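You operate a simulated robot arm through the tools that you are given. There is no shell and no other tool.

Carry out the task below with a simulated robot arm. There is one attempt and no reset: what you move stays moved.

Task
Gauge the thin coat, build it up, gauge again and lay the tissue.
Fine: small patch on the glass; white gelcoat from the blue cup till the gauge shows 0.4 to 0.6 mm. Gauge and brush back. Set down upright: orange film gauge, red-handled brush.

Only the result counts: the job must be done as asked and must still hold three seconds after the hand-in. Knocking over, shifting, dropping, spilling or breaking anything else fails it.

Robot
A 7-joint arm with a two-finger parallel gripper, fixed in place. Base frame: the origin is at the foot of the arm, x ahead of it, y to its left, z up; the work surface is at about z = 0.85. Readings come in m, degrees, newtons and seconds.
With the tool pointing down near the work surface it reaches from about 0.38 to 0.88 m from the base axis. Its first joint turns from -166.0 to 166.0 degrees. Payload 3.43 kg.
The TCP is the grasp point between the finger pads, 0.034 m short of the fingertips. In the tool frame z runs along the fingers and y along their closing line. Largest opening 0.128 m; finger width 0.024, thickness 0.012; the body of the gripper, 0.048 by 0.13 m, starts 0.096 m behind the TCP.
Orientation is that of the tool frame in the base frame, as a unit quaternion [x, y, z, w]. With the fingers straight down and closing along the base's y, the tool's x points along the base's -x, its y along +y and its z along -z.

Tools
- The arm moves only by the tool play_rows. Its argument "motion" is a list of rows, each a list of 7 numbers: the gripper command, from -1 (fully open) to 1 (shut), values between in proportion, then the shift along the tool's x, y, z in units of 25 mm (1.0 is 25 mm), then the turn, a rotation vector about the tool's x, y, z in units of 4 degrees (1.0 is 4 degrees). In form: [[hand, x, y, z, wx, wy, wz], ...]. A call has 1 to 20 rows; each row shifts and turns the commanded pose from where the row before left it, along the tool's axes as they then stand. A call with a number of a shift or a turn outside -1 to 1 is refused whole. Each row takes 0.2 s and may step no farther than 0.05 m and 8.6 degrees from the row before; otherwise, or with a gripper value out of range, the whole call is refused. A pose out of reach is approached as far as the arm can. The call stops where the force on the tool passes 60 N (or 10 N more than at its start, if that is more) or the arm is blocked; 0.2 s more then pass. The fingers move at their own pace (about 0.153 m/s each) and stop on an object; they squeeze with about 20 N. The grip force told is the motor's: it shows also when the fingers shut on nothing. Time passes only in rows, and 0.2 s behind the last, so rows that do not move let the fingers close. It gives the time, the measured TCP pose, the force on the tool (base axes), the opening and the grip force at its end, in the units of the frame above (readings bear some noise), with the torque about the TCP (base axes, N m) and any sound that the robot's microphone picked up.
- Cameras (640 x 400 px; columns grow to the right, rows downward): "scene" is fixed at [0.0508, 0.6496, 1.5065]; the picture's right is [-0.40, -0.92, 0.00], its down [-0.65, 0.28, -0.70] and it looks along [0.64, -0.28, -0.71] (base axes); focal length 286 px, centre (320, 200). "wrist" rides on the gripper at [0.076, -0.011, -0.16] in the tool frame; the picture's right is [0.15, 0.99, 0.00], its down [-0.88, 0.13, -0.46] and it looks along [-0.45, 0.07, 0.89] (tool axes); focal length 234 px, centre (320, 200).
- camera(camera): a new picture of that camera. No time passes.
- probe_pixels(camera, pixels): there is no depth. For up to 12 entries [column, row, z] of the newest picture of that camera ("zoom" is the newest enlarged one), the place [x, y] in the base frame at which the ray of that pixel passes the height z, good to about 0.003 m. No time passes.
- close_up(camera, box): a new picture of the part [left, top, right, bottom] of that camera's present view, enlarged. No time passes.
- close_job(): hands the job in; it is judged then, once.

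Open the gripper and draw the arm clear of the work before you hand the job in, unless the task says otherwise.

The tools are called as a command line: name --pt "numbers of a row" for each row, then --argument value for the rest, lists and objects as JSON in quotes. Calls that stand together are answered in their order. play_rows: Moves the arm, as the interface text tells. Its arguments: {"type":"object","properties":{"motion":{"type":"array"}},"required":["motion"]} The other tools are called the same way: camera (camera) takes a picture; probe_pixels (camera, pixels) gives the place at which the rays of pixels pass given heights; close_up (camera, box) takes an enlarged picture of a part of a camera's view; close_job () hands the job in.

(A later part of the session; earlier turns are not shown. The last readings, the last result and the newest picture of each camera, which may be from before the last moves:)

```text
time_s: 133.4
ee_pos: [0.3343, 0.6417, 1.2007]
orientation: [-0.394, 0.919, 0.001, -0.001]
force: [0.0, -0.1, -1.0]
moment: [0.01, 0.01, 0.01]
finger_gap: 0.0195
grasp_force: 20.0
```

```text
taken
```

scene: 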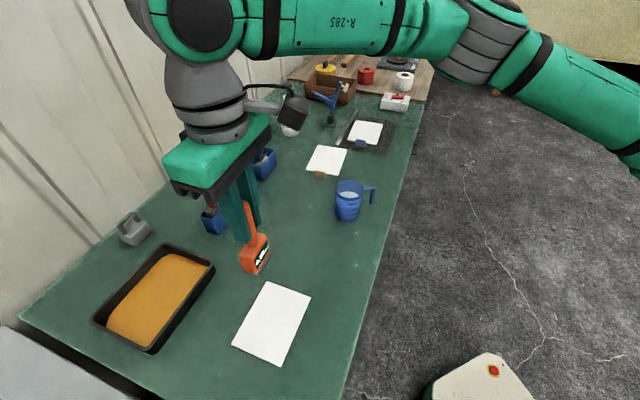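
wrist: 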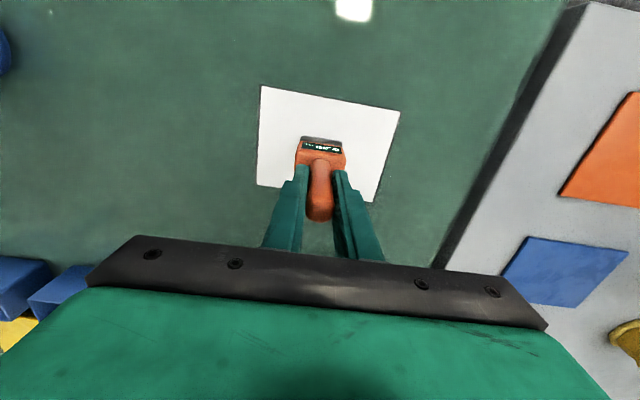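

Confirmed 0.50 mm. I carry the gauge back to its home and come down to z≈0.975.

play_rows --pt "1 0.1 -0.5 0 0 0 0" --pt "1 0.186 -0.918 0 0 0 0" --pt "1 0.186 -0.918 0 0 0 0" --pt "1 0.186 -0.918 0 0 0 0" --pt "1 0.186 -0.918 0 0 0 0" --pt "1 0.186 -0.918 0 0 0 0" --pt "1 0.186 -0.918 0 0 0 0" --pt "1 0.186 -0.918 0 0 0 0" --pt "1 0.186 -0.918 0 0 0 0" --pt "1 0.186 -0.918 0 0 0 0" --pt "1 0.186 -0.918 0 0 0 0" --pt "1 0.186 -0.918 0 0 0 0" --pt "1 0.186 -0.918 0 0 0 0" --pt "1 0.186 -0.918 0 0 0 0" --pt "1 0.186 -0.918 0 0 0 0" --pt "1 0.186 -0.918 0 0 0 0" --pt "1 0.186 -0.918 0 0 0 0" --pt "1 0.186 -0.918 0 0 0 0" --pt "1 0.186 -0.918 0 0 0 0" --pt "1 0.186 -0.918 0 0 0 0"

play_rows --pt "1 0.151 -0.812 0 0 0 0" --pt "1 0.151 -0.812 0 0 0 0" --pt "1 0.151 -0.812 0 0 0 0" --pt "1 0.151 -0.812 0 0 0 0" --pt "1 0.151 -0.812 0 0 0 0" --pt "1 0 0 0 0 0 0"

```text
time_s: 137.6
ee_pos: [0.5963, 0.2663, 1.2012]
orientation: [-0.394, 0.919, 0.001, 0.001]
force: [-1.0, 0.1, -0.6]
moment: [-0.07, -0.01, 0.03]
finger_gap: 0.0196
grasp_force: 20.2
```

```text
time_s: 139.0
ee_pos: [0.6573, 0.1828, 1.2]
orientation: [-0.394, 0.919, 0.001, 0.001]
force: [-0.8, -0.1, -1.1]
moment: [-0.01, -0.01, -0.02]
finger_gap: 0.0196
grasp_force: 20.5
```

Exactly over home at (0.657, 0.183). I descend to z≈0.975 and then in small steps.

play_rows --pt "1 0 0 0.8 0 0 0" --pt "1 0 0 1 0 0 0" --pt "1 0 0 1 0 0 0" --pt "1 0 0 1 0 0 0" --pt "1 0 0 1 0 0 0" --pt "1 0 0 1 0 0 0" --pt "1 0 0 1 0 0 0" --pt "1 0 0 1 0 0 0" --pt "1 0 0 0.7 0 0 0" --pt "1 0 0 0.3 0 0 0" --pt "1 0 0 0.08 0 0 0" --pt "1 0 0 0.06 0 0 0" --pt "1 0 0 0.04 0 0 0" --pt "1 0 0 0 0 0 0"

play_rows --pt "1 0 0 0.04 0 0 0" --pt "1 0 0 0 0 0 0" --pt "1 0 0 0 0 0 0"

```text
time_s: 142.0
ee_pos: [0.6558, 0.1817, 0.977]
orientation: [-0.394, 0.919, 0.0, 0.0]
force: [-0.9, -0.2, -0.6]
moment: [-0.03, 0.01, -0.01]
finger_gap: 0.0195
grasp_force: 20.0
```

```text
time_s: 142.8
ee_pos: [0.655, 0.1809, 0.9766]
orientation: [-0.394, 0.919, 0.0, 0.0]
force: [0.1, -0.2, -0.8]
moment: [-0.02, -0.01, 0.01]
finger_gap: 0.0196
grasp_force: 19.5
```

Still free at 0.9766; continue down slowly.

play_rows --pt "1 0 0 0.06 0 0 0" --pt "1 0 0 0.06 0 0 0" --pt "1 0 0 0.04 0 0 0" --pt "1 0 0 0 0 0 0" --pt "1 0 0 0 0 0 0"

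play_rows --pt "1 0 0 0.03 0 0 0" --pt "1 0 0 0.03 0 0 0" --pt "1 0 0 0 0 0 0" --pt "1 0 0 0 0 0 0"

```text
time_s: 144.0
ee_pos: [0.6563, 0.1819, 0.9734]
orientation: [-0.394, 0.919, -0.001, 0.0]
force: [0.4, -0.1, -1.0]
moment: [0.0, 0.0, 0.0]
finger_gap: 0.0194
grasp_force: 20.5
```

```text
time_s: 145.0
ee_pos: [0.6561, 0.1812, 0.9688]
orientation: [-0.394, 0.919, 0.0, 0.001]
force: [0.2, -0.3, -0.9]
moment: [0.01, -0.01, -0.01]
finger_gap: 0.0199
grasp_force: 20.0
```

Still free; another 0.75 mm step or two.

play_rows --pt "1 0 0 0.03 0 0 0" --pt "1 0 0 0 0 0 0" --pt "1 0 0 0 0 0 0"

```text
time_s: 145.8
ee_pos: [0.6555, 0.1822, 0.9694]
orientation: [-0.393, 0.919, 0.001, 0.0]
force: [0.4, -1.5, 9.0]
moment: [-0.12, 0.03, -0.03]
finger_gap: 0.0198
grasp_force: 19.9
```

Contact at 9 N. I relax a little and open the fingers, then raise clear.

play_rows --pt "1 0 0 -0.015 0 0 0" --pt "0.5 0 0 0 0 0 0" --pt "0.1 0 0 0 0 0 0" --pt "-0.2 0 0 0 0 0 0" --pt "-0.2 0 0 0 0 0 0" --pt "-0.2 0 0 -0.5 0 0 0" --pt "-0.2 0 0 -1 0 0 0" --pt "-0.2 0 0 -1 0 0 0" --pt "-0.2 0 0 -1 0 0 0" --pt "-0.2 0 0 -1 0 0 0" --pt "-0.2 0 0 -1 0 0 0" --pt "-0.2 0 0 -1 0 0 0" --pt "-0.2 0 0 -1 0 0 0" --pt "-0.2 0 0 -1 0 0 0" --pt "-0.2 0 0 0 0 0 0"

camera --camera "wrist"

camera --camera "scene"

```text
time_s: 149.0
ee_pos: [0.657, 0.1811, 1.1835]
orientation: [-0.394, 0.919, 0.0, 0.0]
force: [0.5, 1.2, 0.3]
moment: [0.01, 0.0, 0.02]
finger_gap: 0.0766
grasp_force: 0.0
```

```text
taken
```

wrist: 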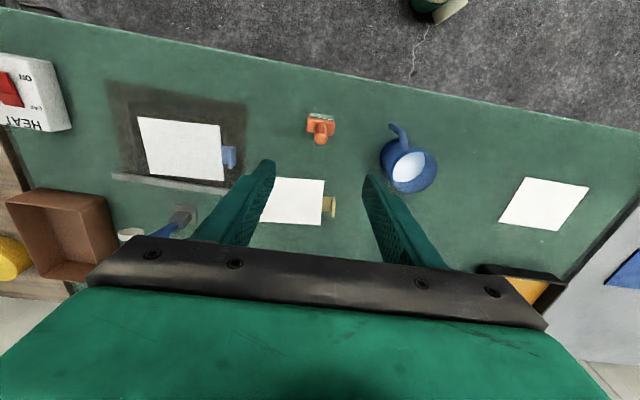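

```text
taken
```

scene: 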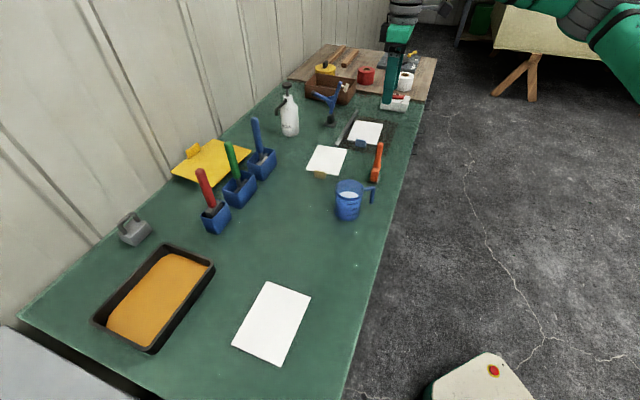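

Gauge stands at home. Now I examine the tissues closely before picking one.

close_up --camera "wrist" --box '[255, 165, 355, 235]'

close_up --camera "wrist" --box '[100, 80, 260, 190]'

close_up --camera "scene" --box '[300, 135, 360, 190]'

close_up --camera "scene" --box '[160, 130, 260, 190]'

```text
5.71 times, centred on (305, 200) of wrist
```

zoom: 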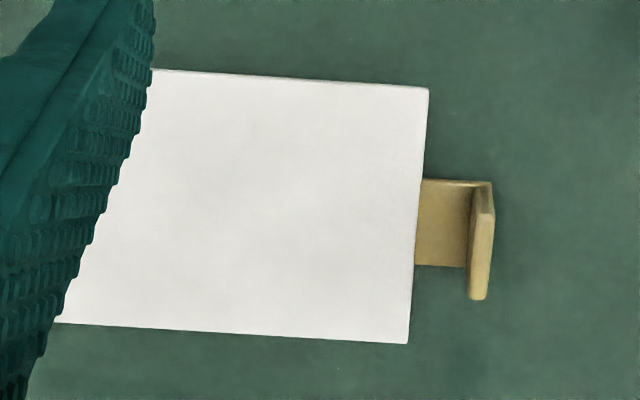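

```text
3.64 times, centred on (180, 135) of wrist
```

zoom: 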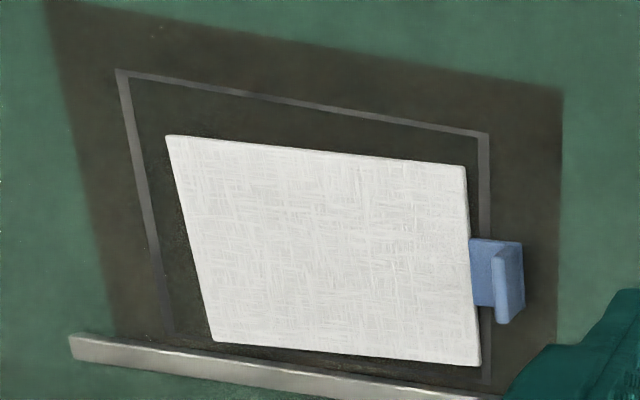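

```text
7.27 times, centred on (330, 162) of scene
```

zoom: 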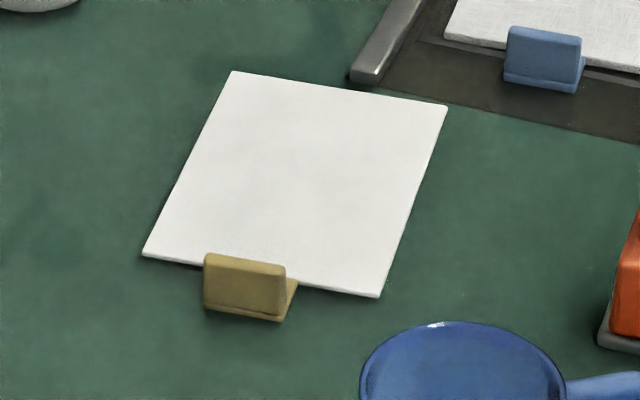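

```text
6.40 times, centred on (210, 160) of scene
```

zoom: 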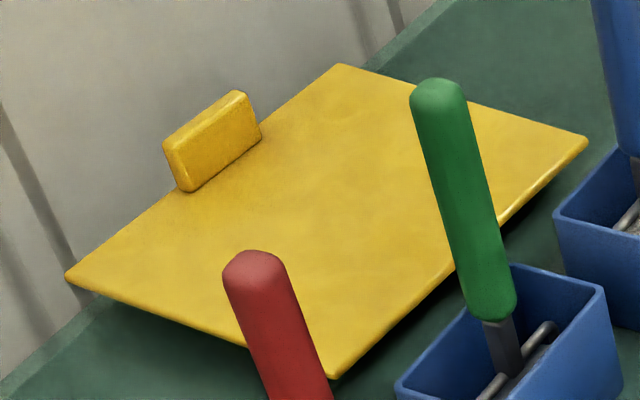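

The tan-tab sheet is a smooth veil (tissue), the blue-tab one a woven cloth, so the tan-tab tissue is the one to lay. Its tab is an upright plate at scene (319.7,170–177); I probe it in both views.

probe_pixels --camera "scene" --pixels '[[319.7, 170.5, 0.87], [319.7, 170.5, 0.88], [319.7, 170.5, 0.89], [319.4, 177, 0.853], [314, 176, 0.853], [324.8, 178, 0.853]]'

probe_pixels --camera "wrist" --pixels '[[333.5, 207, 0.87], [333.5, 207, 0.88], [333.5, 207, 0.89], [323.5, 180.3, 0.853], [320, 225, 0.853], [334.3, 197, 0.88], [332.8, 216.8, 0.88]]'

```text
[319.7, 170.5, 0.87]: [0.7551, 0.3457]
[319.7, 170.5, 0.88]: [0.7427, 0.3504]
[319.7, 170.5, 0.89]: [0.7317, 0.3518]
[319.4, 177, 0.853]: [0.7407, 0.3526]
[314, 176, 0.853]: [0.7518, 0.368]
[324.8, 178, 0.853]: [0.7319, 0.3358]
```

```text
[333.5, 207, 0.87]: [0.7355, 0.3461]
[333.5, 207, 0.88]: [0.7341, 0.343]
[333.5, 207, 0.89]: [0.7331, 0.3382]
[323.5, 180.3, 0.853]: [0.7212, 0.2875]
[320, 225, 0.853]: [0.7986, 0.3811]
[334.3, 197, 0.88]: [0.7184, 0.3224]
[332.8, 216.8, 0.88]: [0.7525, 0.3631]
```

The tab plate is at about (0.738, 0.348), top z≈0.88, across the bench direction, so the current closing direction fits. I move above it for an accurate look.

play_rows --pt "-0.2 -0.884 0.2825 0 0 0 0" --pt "-0.2 -0.884 0.2825 0 0 0 0" --pt "-0.2 -0.884 0.2825 0.7 0 0 0" --pt "-0.2 -0.884 0.2825 0.8 0 0 0" --pt "0.1 -0.884 0.2825 0.8 0 0 0" --pt "0.1 -0.884 0.2825 0.8 0 0 0" --pt "0.1 -0.884 0.2825 0.8 0 0 0" --pt "0.1 -0.884 0.2825 0.8 0 0 0" --pt "0.1 0 0 0 0 0 0"

camera --camera "wrist"

camera --camera "scene"

```text
time_s: 151.0
ee_pos: [0.7371, 0.3495, 1.0647]
orientation: [-0.394, 0.919, 0.0, 0.0]
force: [-0.7, -0.3, 0.3]
moment: [-0.02, 0.0, -0.01]
finger_gap: 0.0576
grasp_force: 0.1
```

```text
taken
```

wrist: 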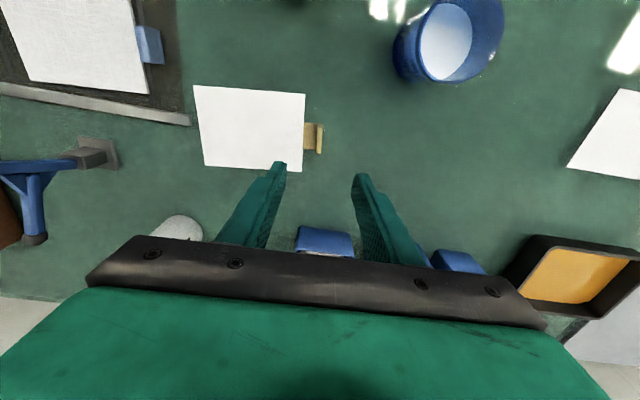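

```text
taken
```

scene: 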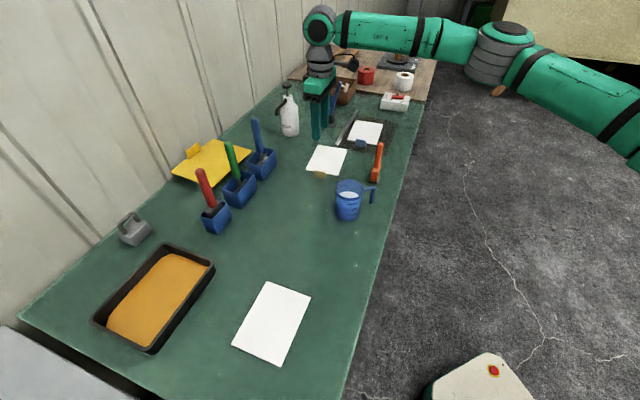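

Clear view: tissue at (195–305, 85–172) with the tab at (315,138). I enlarge and probe for precise position and angle.

close_up --camera "wrist" --box '[180, 75, 340, 185]'

close_up --camera "wrist" --box '[290, 110, 340, 165]'

```text
3.64 times, centred on (260, 130) of wrist
```

zoom: 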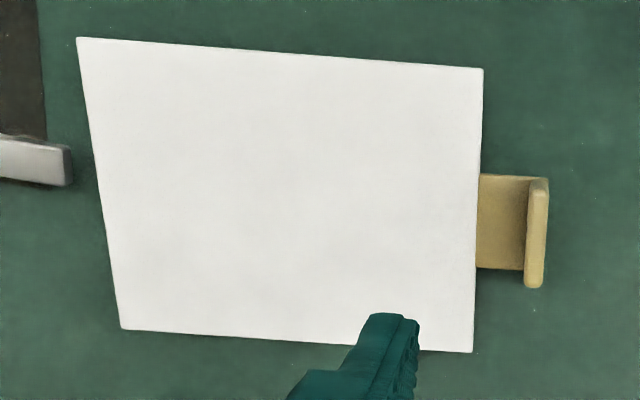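

```text
7.27 times, centred on (315, 138) of wrist
```

zoom: 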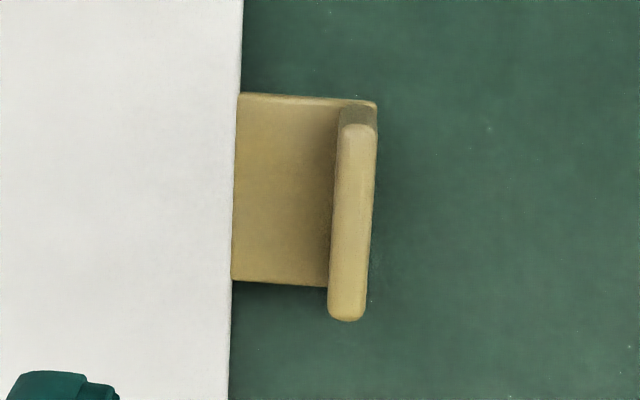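

I probe the sheet's corners and the tab plate in this view.

probe_pixels --camera "wrist" --pixels '[[193.2, 85.4, 0.852], [304.8, 93.7, 0.852], [301.8, 171.8, 0.852], [205.5, 165.2, 0.852]]'

probe_pixels --camera "zoom" --pixels '[[358, 128, 0.875], [347, 316, 0.875], [358, 128, 0.885], [347, 316, 0.885], [238, 95, 0.853], [231, 282, 0.853], [378, 103, 0.853], [327, 287, 0.853]]'

```text
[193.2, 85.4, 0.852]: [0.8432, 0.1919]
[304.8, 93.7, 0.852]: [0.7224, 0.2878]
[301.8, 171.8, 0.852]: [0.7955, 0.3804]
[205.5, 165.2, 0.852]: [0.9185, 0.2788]
```

```text
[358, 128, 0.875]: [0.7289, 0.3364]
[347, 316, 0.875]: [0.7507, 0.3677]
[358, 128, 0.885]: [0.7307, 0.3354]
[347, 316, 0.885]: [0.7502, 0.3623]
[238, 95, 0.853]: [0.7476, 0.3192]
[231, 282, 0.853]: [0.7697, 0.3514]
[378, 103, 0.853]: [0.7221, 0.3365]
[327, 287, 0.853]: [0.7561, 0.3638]
```

The tissue's long axis heads ~141°, about 5° from my tool; the tab plate centre is near (0.741, 0.351), top z≈0.885. I yaw 5°, centre on the plate and descend to z≈0.95 for a check.

play_rows --pt "0.1 0 0 0 0 0 -0.625" --pt "0.1 0 0 0 0 0 -0.625" --pt "0.1 -0.144 -0.085 0 0 0 0" --pt "0.1 0 0 0.8 0 0 0" --pt "0.1 0 0 0.9 0 0 0" --pt "0.1 0 0 0.9 0 0 0" --pt "0.1 0 0 0.9 0 0 0" --pt "0.1 0 0 0.9 0 0 0" --pt "0.1 0 0 0 0 0 0"

camera --camera "wrist"

close_up --camera "scene" --box '[270, 110, 370, 200]'

```text
time_s: 153.0
ee_pos: [0.7374, 0.3492, 1.0631]
orientation: [-0.414, 0.91, 0.0, 0.0]
force: [0.2, 0.2, 1.1]
moment: [0.0, 0.03, 0.04]
finger_gap: 0.0578
grasp_force: 0.2
out of reach, approached as far as the arm can: row 3, 4, 5, 6, 7, 8
```

```text
taken
```

wrist: 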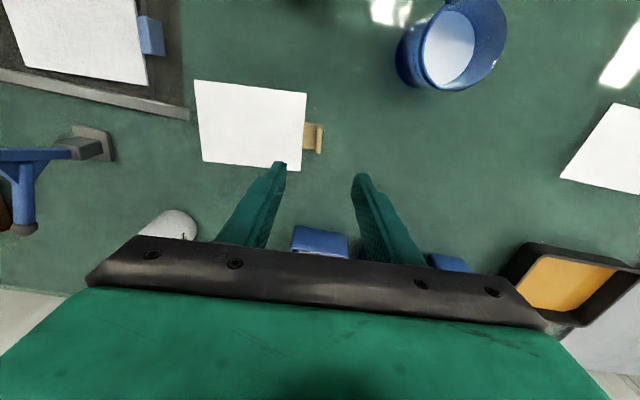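

```text
4.44 times, centred on (320, 155) of scene
```

zoom: 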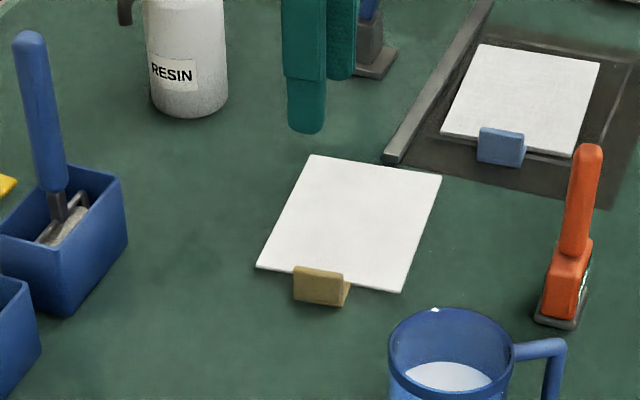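

Rows 3–8 were reported as out of reach; the hand is still at z≈1.063. I send one still row to see what the commanded pose is now.

play_rows --pt "0.1 0 0 0 0 0 0"

```text
time_s: 153.4
ee_pos: [0.7383, 0.3492, 1.0636]
orientation: [-0.414, 0.91, 0.0, 0.0]
force: [-0.4, -0.6, -0.8]
moment: [0.0, 0.02, -0.01]
finger_gap: 0.0574
grasp_force: 0.0
```

The command seems reset to the actual pose. I test a small pure descent here to see what limits the reach.

play_rows --pt "0.1 0 0 0.4 0 0 0" --pt "0.1 0 0 0.4 0 0 0" --pt "0.1 0 0 0 0 0 0"

```text
time_s: 154.2
ee_pos: [0.7377, 0.3492, 1.0647]
orientation: [-0.414, 0.91, 0.0, 0.0]
force: [0.3, -0.6, -0.6]
moment: [0.0, 0.0, 0.0]
finger_gap: 0.0578
grasp_force: 0.0
out of reach, approached as far as the arm can: row 1, 2
```

Descending is refused at this yaw; I test after turning back the 5°.

play_rows --pt "0.1 0 0 0 0 0 0.625" --pt "0.1 0 0 0 0 0 0.625" --pt "0.1 0 0 0.4 0 0 0" --pt "0.1 0 0 0.4 0 0 0" --pt "0.1 0 0 0 0 0 0"

```text
time_s: 155.4
ee_pos: [0.7363, 0.3477, 1.0443]
orientation: [-0.393, 0.919, 0.0, -0.001]
force: [-0.1, -0.3, -0.2]
moment: [0.05, 0.0, 0.0]
finger_gap: 0.0578
grasp_force: 0.0
```

With the old yaw the descent works, so a wrist limit blocks more yaw here; the 4–5° mismatch is fine since the plate will align to the pads. I continue down to z≈0.94.

play_rows --pt "0.1 -0.1 0 0.8 0 0 0" --pt "0.1 -0.1 0 0.8 0 0 0" --pt "0.1 0 0 0.8 0 0 0" --pt "0.1 0 0 0.8 0 0 0" --pt "0.1 0 0 0.8 0 0 0" --pt "0.1 0 0 0 0 0 0"

camera --camera "wrist"

close_up --camera "scene" --box '[270, 110, 370, 200]'

```text
time_s: 156.8
ee_pos: [0.7396, 0.3528, 0.945]
orientation: [-0.394, 0.919, 0.0, 0.0]
force: [-0.1, 0.6, 0.2]
moment: [0.02, 0.02, -0.04]
finger_gap: 0.0574
grasp_force: 0.0
```

```text
taken
```

wrist: 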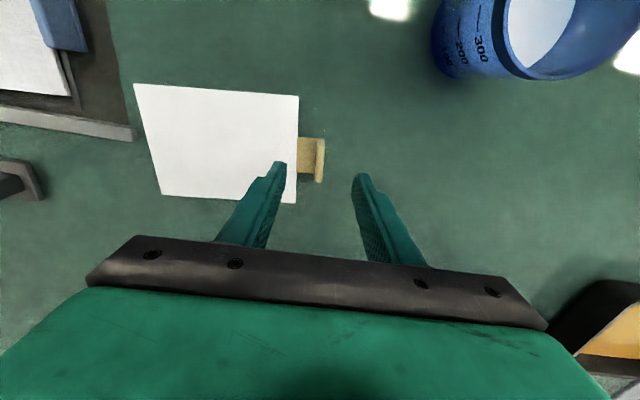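

```text
4.44 times, centred on (320, 155) of scene
```

zoom: 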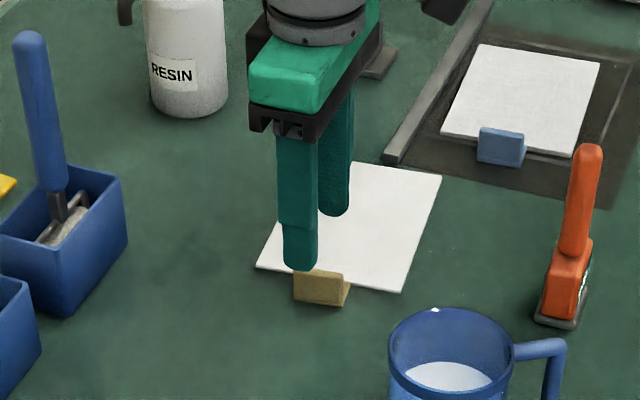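

The plate (top centre (321,163)) is within 4 mm of the tool axis. I shift 3 mm to the aisle side and descend to z≈0.905.

play_rows --pt "0.1 0.12 0 0.4 0 0 0" --pt "0.1 0 0 0.6 0 0 0" --pt "0.1 0 0 0.5 0 0 0" --pt "0.1 0 0 0.1 0 0 0" --pt "0.1 0 0 0 0 0 0"

camera --camera "wrist"

close_up --camera "scene" --box '[290, 130, 360, 190]'

```text
time_s: 158.0
ee_pos: [0.7374, 0.3508, 0.9035]
orientation: [-0.394, 0.919, 0.001, 0.001]
force: [0.2, -0.1, 0.1]
moment: [0.01, 0.01, 0.01]
finger_gap: 0.0576
grasp_force: 0.1
```

```text
taken
```

wrist: 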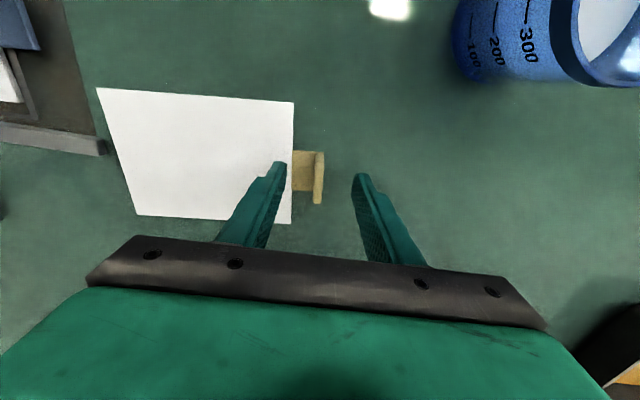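

```text
6.67 times, centred on (325, 160) of scene
```

zoom: 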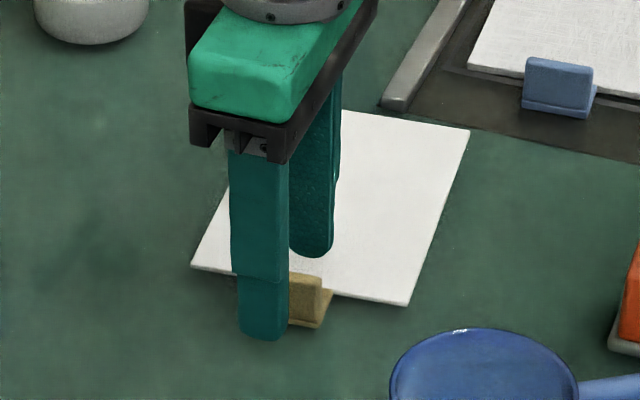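

The plate is between the fingers. I shift 3 mm more to the aisle, lower 8 mm and close gently.

play_rows --pt "0.1 0.12 0 0.12 0 0 0" --pt "0.1 0 0 0.1 0 0 0" --pt "0.1 0 0 0.1 0 0 0" --pt "0.1 0 0 0 0 0 0" --pt "0.5 0 0 0 0 0 0" --pt "0.7 0 0 0 0 0 0" --pt "0.85 0 0 0 0 0 0"

camera --camera "wrist"

close_up --camera "scene" --box '[290, 130, 360, 190]'

```text
time_s: 159.6
ee_pos: [0.7367, 0.3478, 0.8961]
orientation: [-0.394, 0.919, 0.0, 0.0]
force: [0.7, -0.5, 0.2]
moment: [-0.01, -0.04, 0.02]
finger_gap: 0.0098
grasp_force: 0.1
```

```text
taken
```

wrist: 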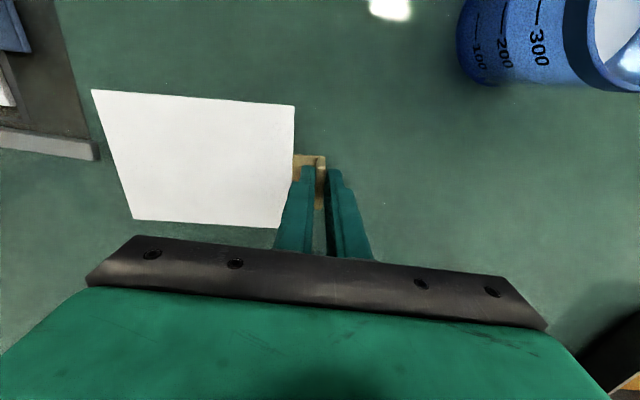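

```text
6.67 times, centred on (325, 160) of scene
```

zoom: 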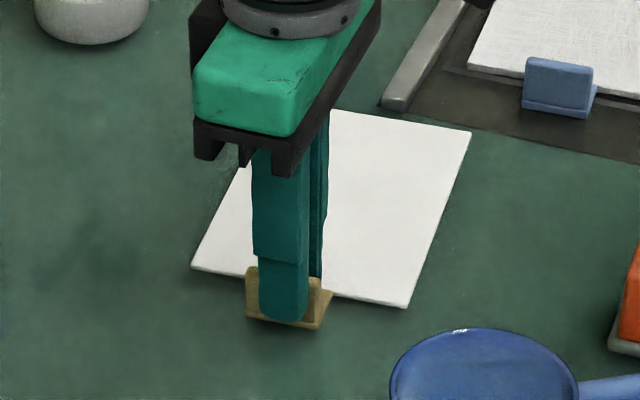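

Gap is 9.8 mm around the plate with no load yet, and the plate is well centred. I close fully.

play_rows --pt "1 0 0 0 0 0 0" --pt "1 0 0 0 0 0 0" --pt "1 0 0 0 0 0 0"

camera --camera "wrist"

```text
time_s: 160.4
ee_pos: [0.7362, 0.3493, 0.8974]
orientation: [-0.394, 0.919, 0.0, 0.0]
force: [0.3, 1.1, -0.9]
moment: [0.04, 0.03, 0.0]
finger_gap: 0.0071
grasp_force: 19.4
```

```text
taken
```

wrist: 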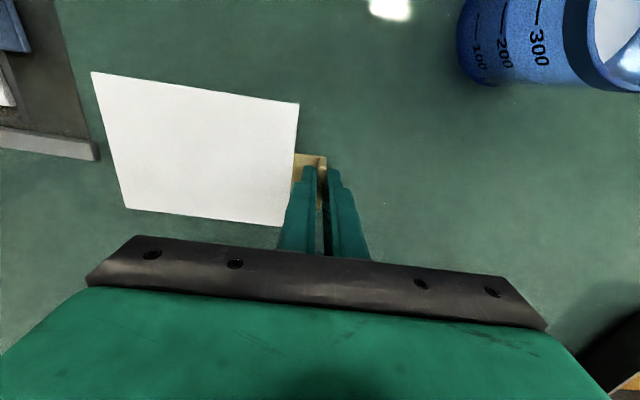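

Gripped firmly (7 mm), the sheet turned to align with the pads. I lift slowly and check how the sheet hangs.

play_rows --pt "1 0 0 -0.2 0 0 0" --pt "1 0 0 -0.3 0 0 0" --pt "1 0 0 -0.5 0 0 0" --pt "1 0 0 -0.7 0 0 0" --pt "1 0 0 -0.8 0 0 0" --pt "1 0 0 0 0 0 0"

camera --camera "wrist"

camera --camera "scene"

```text
time_s: 161.8
ee_pos: [0.7364, 0.3488, 0.9582]
orientation: [-0.395, 0.919, 0.001, 0.001]
force: [1.3, 0.0, -0.5]
moment: [0.03, 0.05, 0.02]
finger_gap: 0.0072
grasp_force: 20.4
```

```text
taken
```

wrist: 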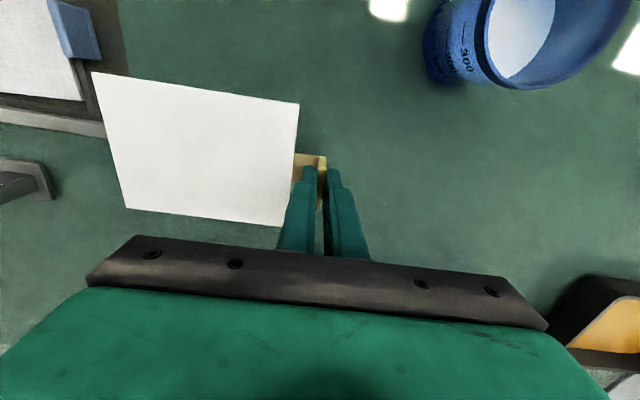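

```text
taken
```

scene: 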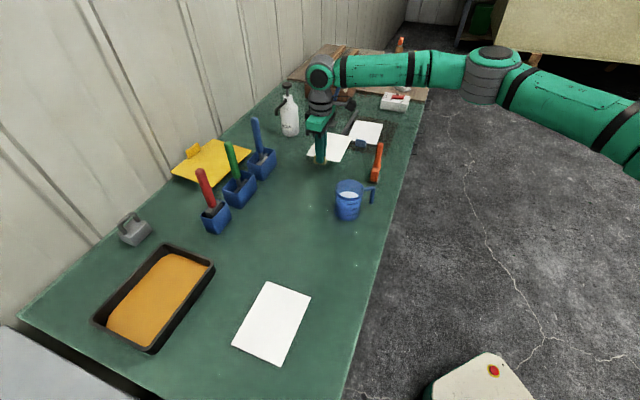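

The sheet hangs level and rigid. From the wrist image its centre lies at tool (−0.0045, −0.1055) and it is aligned with the tool like the glass is; target TCP is about (0.253, 0.713). I raise and start the transfer along the bench, staying clear of cup and pots.

play_rows --pt "1 0 0 -0.9 0 0 0" --pt "1 0 0 -0.9 0 0 0" --pt "1 0 0 -0.9 0 0 0" --pt "1 0 0.5 0 0 0 0" --pt "1 0 0.9 0 0 0 0" --pt "1 0 0.9 0 0 0 0" --pt "1 0 0.9 0 0 0 0" --pt "1 0 0.9 0 0 0 0" --pt "1 0 0.9 0 0 0 0" --pt "1 0 0.9 0 0 0 0" --pt "1 0 0.9 0 0 0 0" --pt "1 0 0.9 0 0 0 0" --pt "1 0 0.9 0 0 0 0" --pt "1 0 0.9 0 0 0 0" --pt "1 0 0.9 0 0 0 0" --pt "1 0 0.9 0 0 0 0" --pt "1 0 0.9 0 0 0 0"

camera --camera "scene"

camera --camera "wrist"

```text
time_s: 165.4
ee_pos: [0.5157, 0.5593, 1.0272]
orientation: [-0.394, 0.919, -0.001, 0.0]
force: [-0.4, -1.0, -0.3]
moment: [0.04, 0.03, 0.02]
finger_gap: 0.007
grasp_force: 20.0
```

```text
taken
```

scene: 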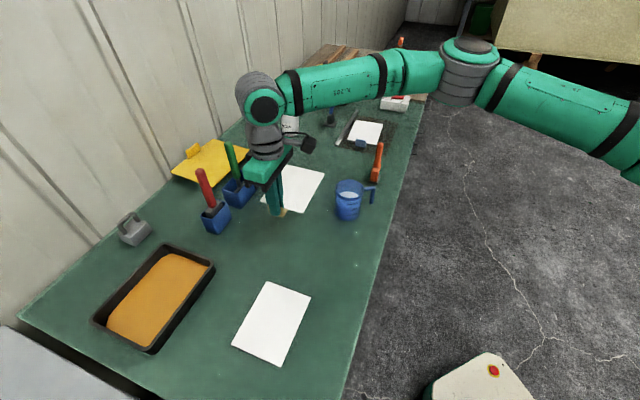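

```text
taken
```

wrist: 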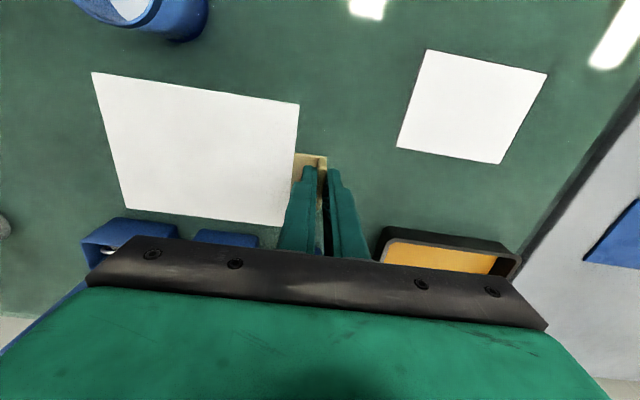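

Both the held tissue and the coated glass are visible in this view. I enlarge the glass to get its corners accurately.

close_up --camera "wrist" --box '[385, 35, 560, 175]'

close_up --camera "wrist" --box '[80, 60, 340, 240]'

```text
2.86 times, centred on (472, 105) of wrist
```

zoom: 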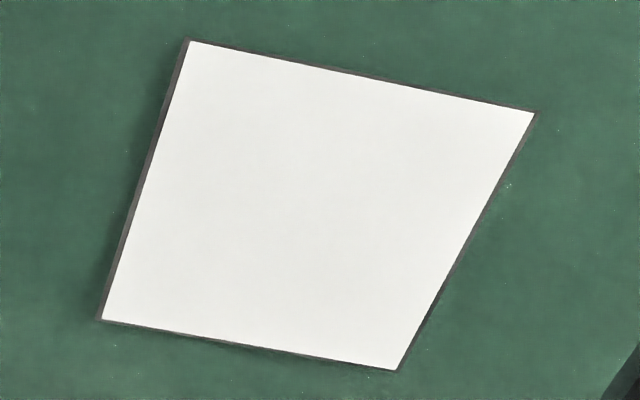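

```text
2.22 times, centred on (210, 150) of wrist
```

zoom: 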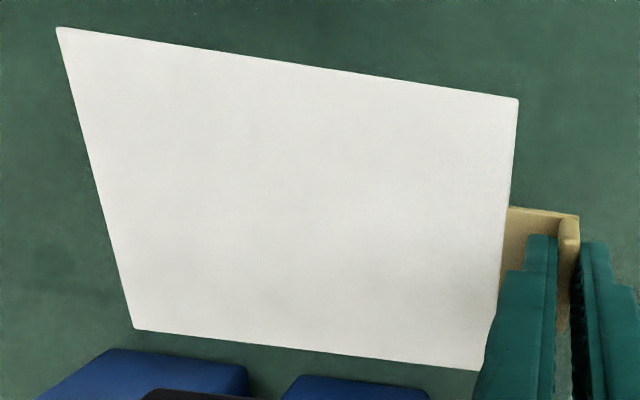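

Glass and tissue measure the same 0.12 × 0.16 m and are aligned to ~0.7°. I move the computed offset (tool x +71 mm, y +297 mm), with a 0.7° turn, staying at this height.

play_rows --pt "1 0.216 0.912 0 0 0 0" --pt "1 0.216 0.912 0 0 0 0" --pt "1 0.216 0.912 0 0 0 0" --pt "1 0.216 0.912 0 0 0 0" --pt "1 0.216 0.912 0 0 0 0" --pt "1 0.216 0.912 0 0 0 0" --pt "1 0.216 0.912 0 0 0 0" --pt "1 0.216 0.912 0 0 0 0" --pt "1 0.216 0.912 0 0 0 0" --pt "1 0.216 0.912 0 0 0 0" --pt "1 0.216 0.912 0 0 0 0" --pt "1 0.216 0.912 0 0 0 0" --pt "1 0.216 0.912 0 0 0 0.175" --pt "1 0 0 0 0 0 0"

camera --camera "scene"

camera --camera "wrist"

```text
time_s: 168.4
ee_pos: [0.2526, 0.713, 1.026]
orientation: [-0.388, 0.922, 0.0, 0.0]
force: [0.0, -0.3, -0.9]
moment: [0.04, 0.07, -0.01]
finger_gap: 0.0069
grasp_force: 20.3
```

```text
taken
```

scene: 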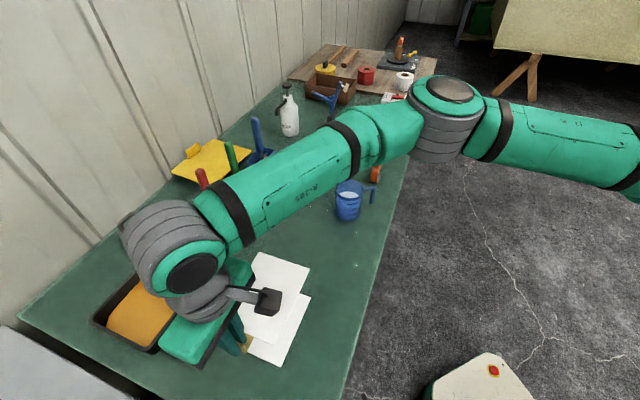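

```text
taken
```

wrist: 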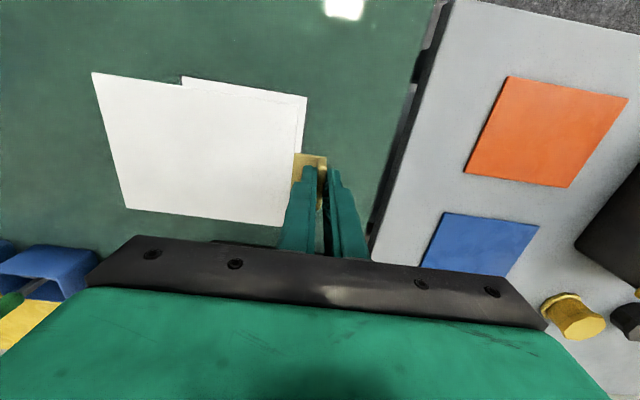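

The tissue is above the glass; remaining visible offset at upper right is from height. I lower to z≈0.93 and compare edges.

play_rows --pt "1 0 0 0.6 0 0 0" --pt "1 0 0 0.8 0 0 0" --pt "1 0 0 0.8 0 0 0" --pt "1 0 0 0.8 0 0 0" --pt "1 0 0 0.6 0 0 0" --pt "1 0 0 0.2 0 0 0" --pt "1 0 0 0 0 0 0"

close_up --camera "wrist" --box '[70, 50, 350, 250]'

close_up --camera "scene" --box '[180, 240, 330, 390]'

```text
time_s: 170.0
ee_pos: [0.2523, 0.7128, 0.9295]
orientation: [-0.389, 0.921, 0.0, 0.0]
force: [-0.6, -1.0, 0.7]
moment: [0.0, 0.03, 0.04]
finger_gap: 0.0064
grasp_force: 20.4
```

```text
2.00 times, centred on (210, 150) of wrist
```

zoom: 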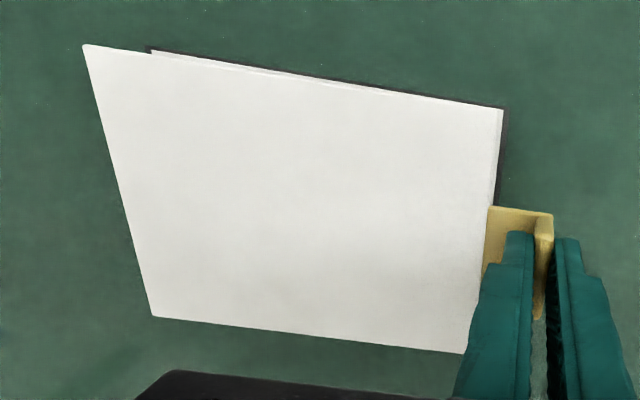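

```text
2.67 times, centred on (255, 315) of scene
```

zoom: 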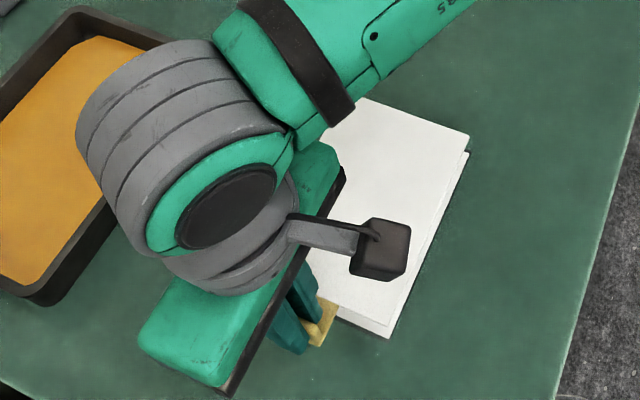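

Predicted vs seen glass corners agree within ~1–4 mm; I shift 2.5 mm toward the wall (tool −x) and lower to z≈0.912 to recheck.

play_rows --pt "1 -0.1 0 0.3 0 0 0" --pt "1 0 0 0.3 0 0 0" --pt "1 0 0 0.1 0 0 0" --pt "1 0 0 0 0 0 0"

close_up --camera "wrist" --box '[70, 50, 350, 250]'

close_up --camera "scene" --box '[220, 260, 330, 380]'

```text
time_s: 171.0
ee_pos: [0.2551, 0.7149, 0.9135]
orientation: [-0.388, 0.921, 0.0, 0.0]
force: [0.0, -0.9, -0.2]
moment: [-0.01, 0.04, 0.05]
finger_gap: 0.0069
grasp_force: 19.8
```

```text
2.00 times, centred on (210, 150) of wrist
```

zoom: 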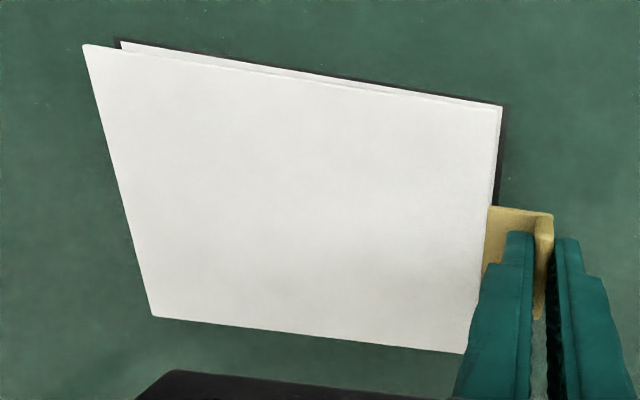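

```text
3.33 times, centred on (275, 320) of scene
```

zoom: 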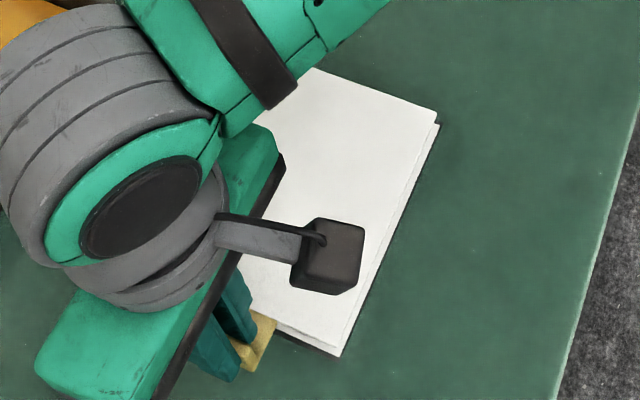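

Now the predicted and seen glass corners agree within ~2 mm. I lower to contact gently.

play_rows --pt "1 0 0 0.2 0 0 0" --pt "1 0 0 0.16 0 0 0" --pt "1 0 0 0.1 0 0 0" --pt "1 0 0 0.06 0 0 0" --pt "1 0 0 0 0 0 0"

close_up --camera "wrist" --box '[70, 50, 350, 250]'

```text
time_s: 172.2
ee_pos: [0.2543, 0.7144, 0.9009]
orientation: [-0.388, 0.922, 0.0, 0.0]
force: [-0.9, -0.2, -0.8]
moment: [0.0, 0.05, 0.01]
finger_gap: 0.007
grasp_force: 20.5
```

```text
2.00 times, centred on (210, 150) of wrist
```

zoom: 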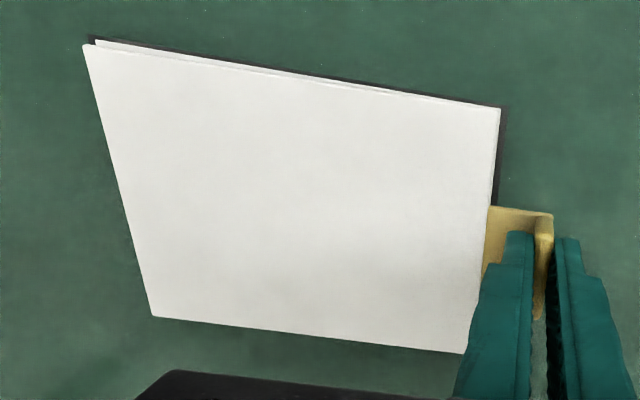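

Edges converge well; a few mm remain. I lower in ~1 mm steps until contact.

play_rows --pt "1 0 0 0.04 0 0 0" --pt "1 0 0 0.04 0 0 0" --pt "1 0 0 0 0 0 0"

play_rows --pt "1 0 0 0.03 0 0 0" --pt "1 0 0 0.03 0 0 0" --pt "1 0 0 0 0 0 0"

close_up --camera "wrist" --box '[70, 50, 350, 250]'

```text
time_s: 173.0
ee_pos: [0.2528, 0.7134, 0.8985]
orientation: [-0.389, 0.921, 0.0, 0.0]
force: [-0.7, 1.3, 2.3]
moment: [0.01, -0.06, 0.09]
finger_gap: 0.007
grasp_force: 20.4
```

```text
time_s: 173.8
ee_pos: [0.2546, 0.7134, 0.8969]
orientation: [-0.389, 0.921, 0.001, 0.0]
force: [0.6, 0.6, 1.5]
moment: [-0.11, -0.15, 0.06]
finger_gap: 0.0071
grasp_force: 20.1
```

```text
2.00 times, centred on (210, 150) of wrist
```

zoom: 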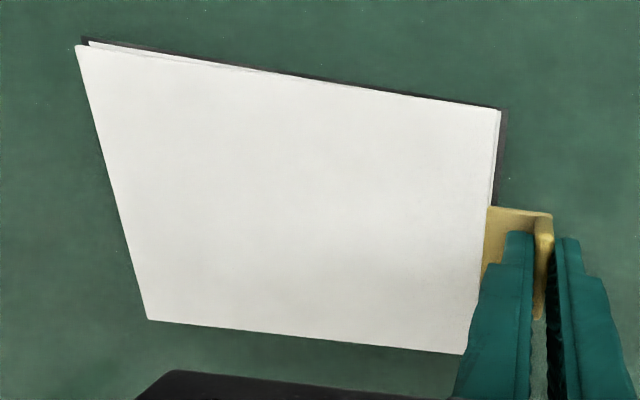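

Contact now, with the far end starting to lift slightly. I raise 1 mm to let the sheet lie flat, and check.

play_rows --pt "1 0 0 -0.045 0 0 0" --pt "1 0 0 0 0 0 0"

close_up --camera "wrist" --box '[70, 50, 350, 250]'

```text
time_s: 174.4
ee_pos: [0.2547, 0.7146, 0.897]
orientation: [-0.388, 0.922, 0.0, 0.0]
force: [0.7, -1.2, 0.1]
moment: [-0.05, -0.03, -0.01]
finger_gap: 0.0068
grasp_force: 19.9
```

```text
2.00 times, centred on (210, 150) of wrist
```

zoom: 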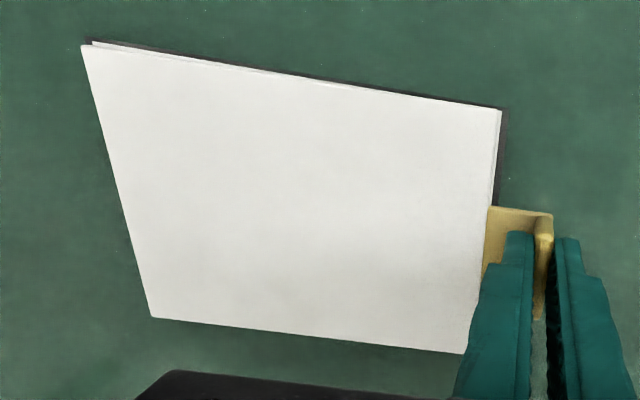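

The sheet now lies flat, aligned within about 2 mm on the glass. I open the fingers a little and look.

play_rows --pt "0.8 0 0 0 0 0 0" --pt "0.6 0 0 0 0 0 0" --pt "0.5 0 0 0 0 0 0" --pt "0.5 0 0 0 0 0 0"

camera --camera "wrist"

close_up --camera "scene" --box '[220, 260, 330, 380]'

```text
time_s: 175.4
ee_pos: [0.254, 0.7136, 0.8995]
orientation: [-0.389, 0.921, 0.0, -0.001]
force: [0.5, -0.6, 1.0]
moment: [-0.05, 0.02, 0.0]
finger_gap: 0.0321
grasp_force: 0.0
```

```text
taken
```

wrist: 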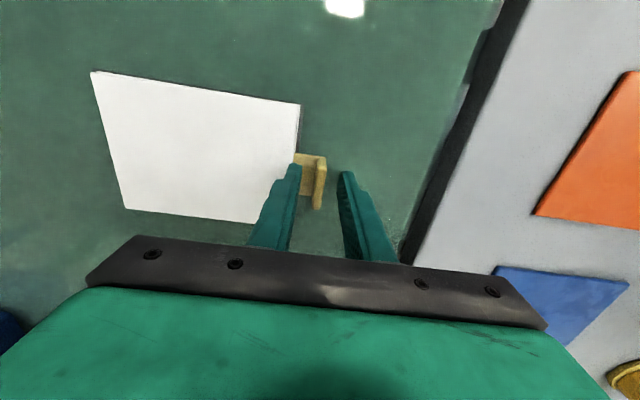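

```text
3.33 times, centred on (275, 320) of scene
```

zoom: 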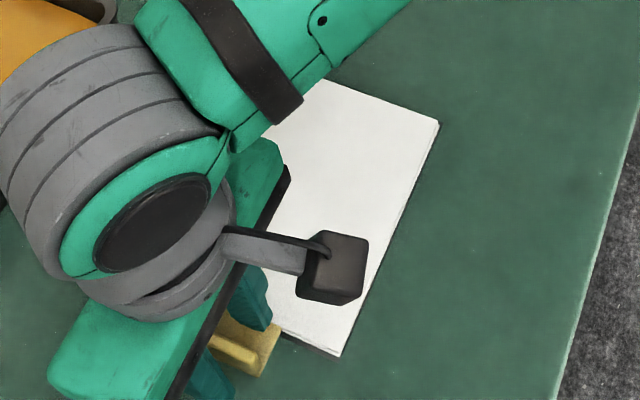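

Released, with the tissue lying on the glass. I raise the hand straight up and away.

play_rows --pt "0.5 0 0 -0.3 0 0 0" --pt "0.5 0 0 -0.6 0 0 0" --pt "0.5 0 0 -0.9 0 0 0" --pt "0.5 0 0 -1 0 0 0" --pt "0.5 0 0 -1 0 0 0" --pt "0.5 0 0 -1 0 0 0" --pt "0.5 0 0 -1 0 0 0" --pt "0 0 0 -1 0 0 0" --pt "0 0 0 -1 0 0 0" --pt "-0.5 0 0 -1 0 0 0" --pt "-1 0 0 -1 0 0 0" --pt "-1 0 0 0 0 0 0"

camera --camera "wrist"

close_up --camera "scene" --box '[180, 240, 340, 390]'

```text
time_s: 178.0
ee_pos: [0.2544, 0.7143, 1.1447]
orientation: [-0.388, 0.922, 0.0, 0.0]
force: [0.4, -0.2, -0.8]
moment: [0.0, 0.0, 0.01]
finger_gap: 0.128
grasp_force: 0.1
```

```text
taken
```

wrist: 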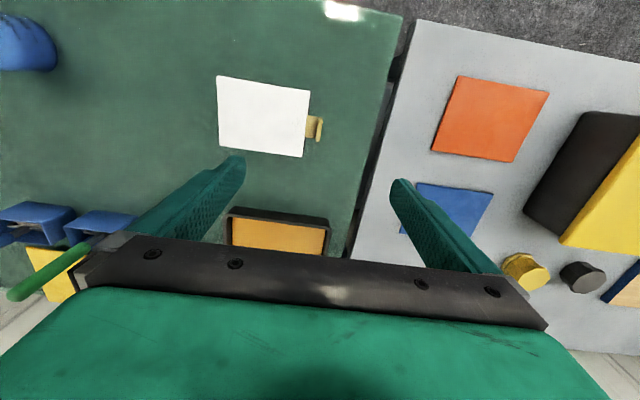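

```text
2.67 times, centred on (260, 315) of scene
```

zoom: 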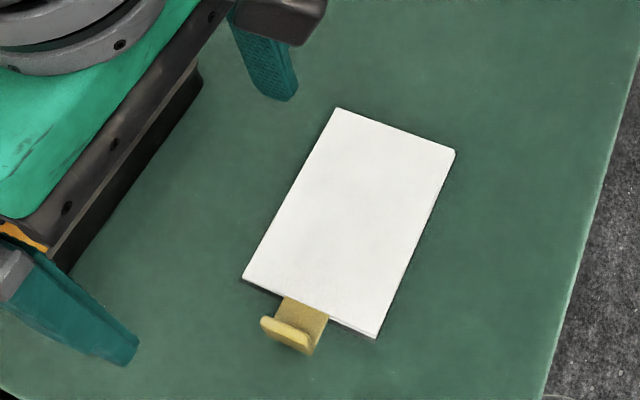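

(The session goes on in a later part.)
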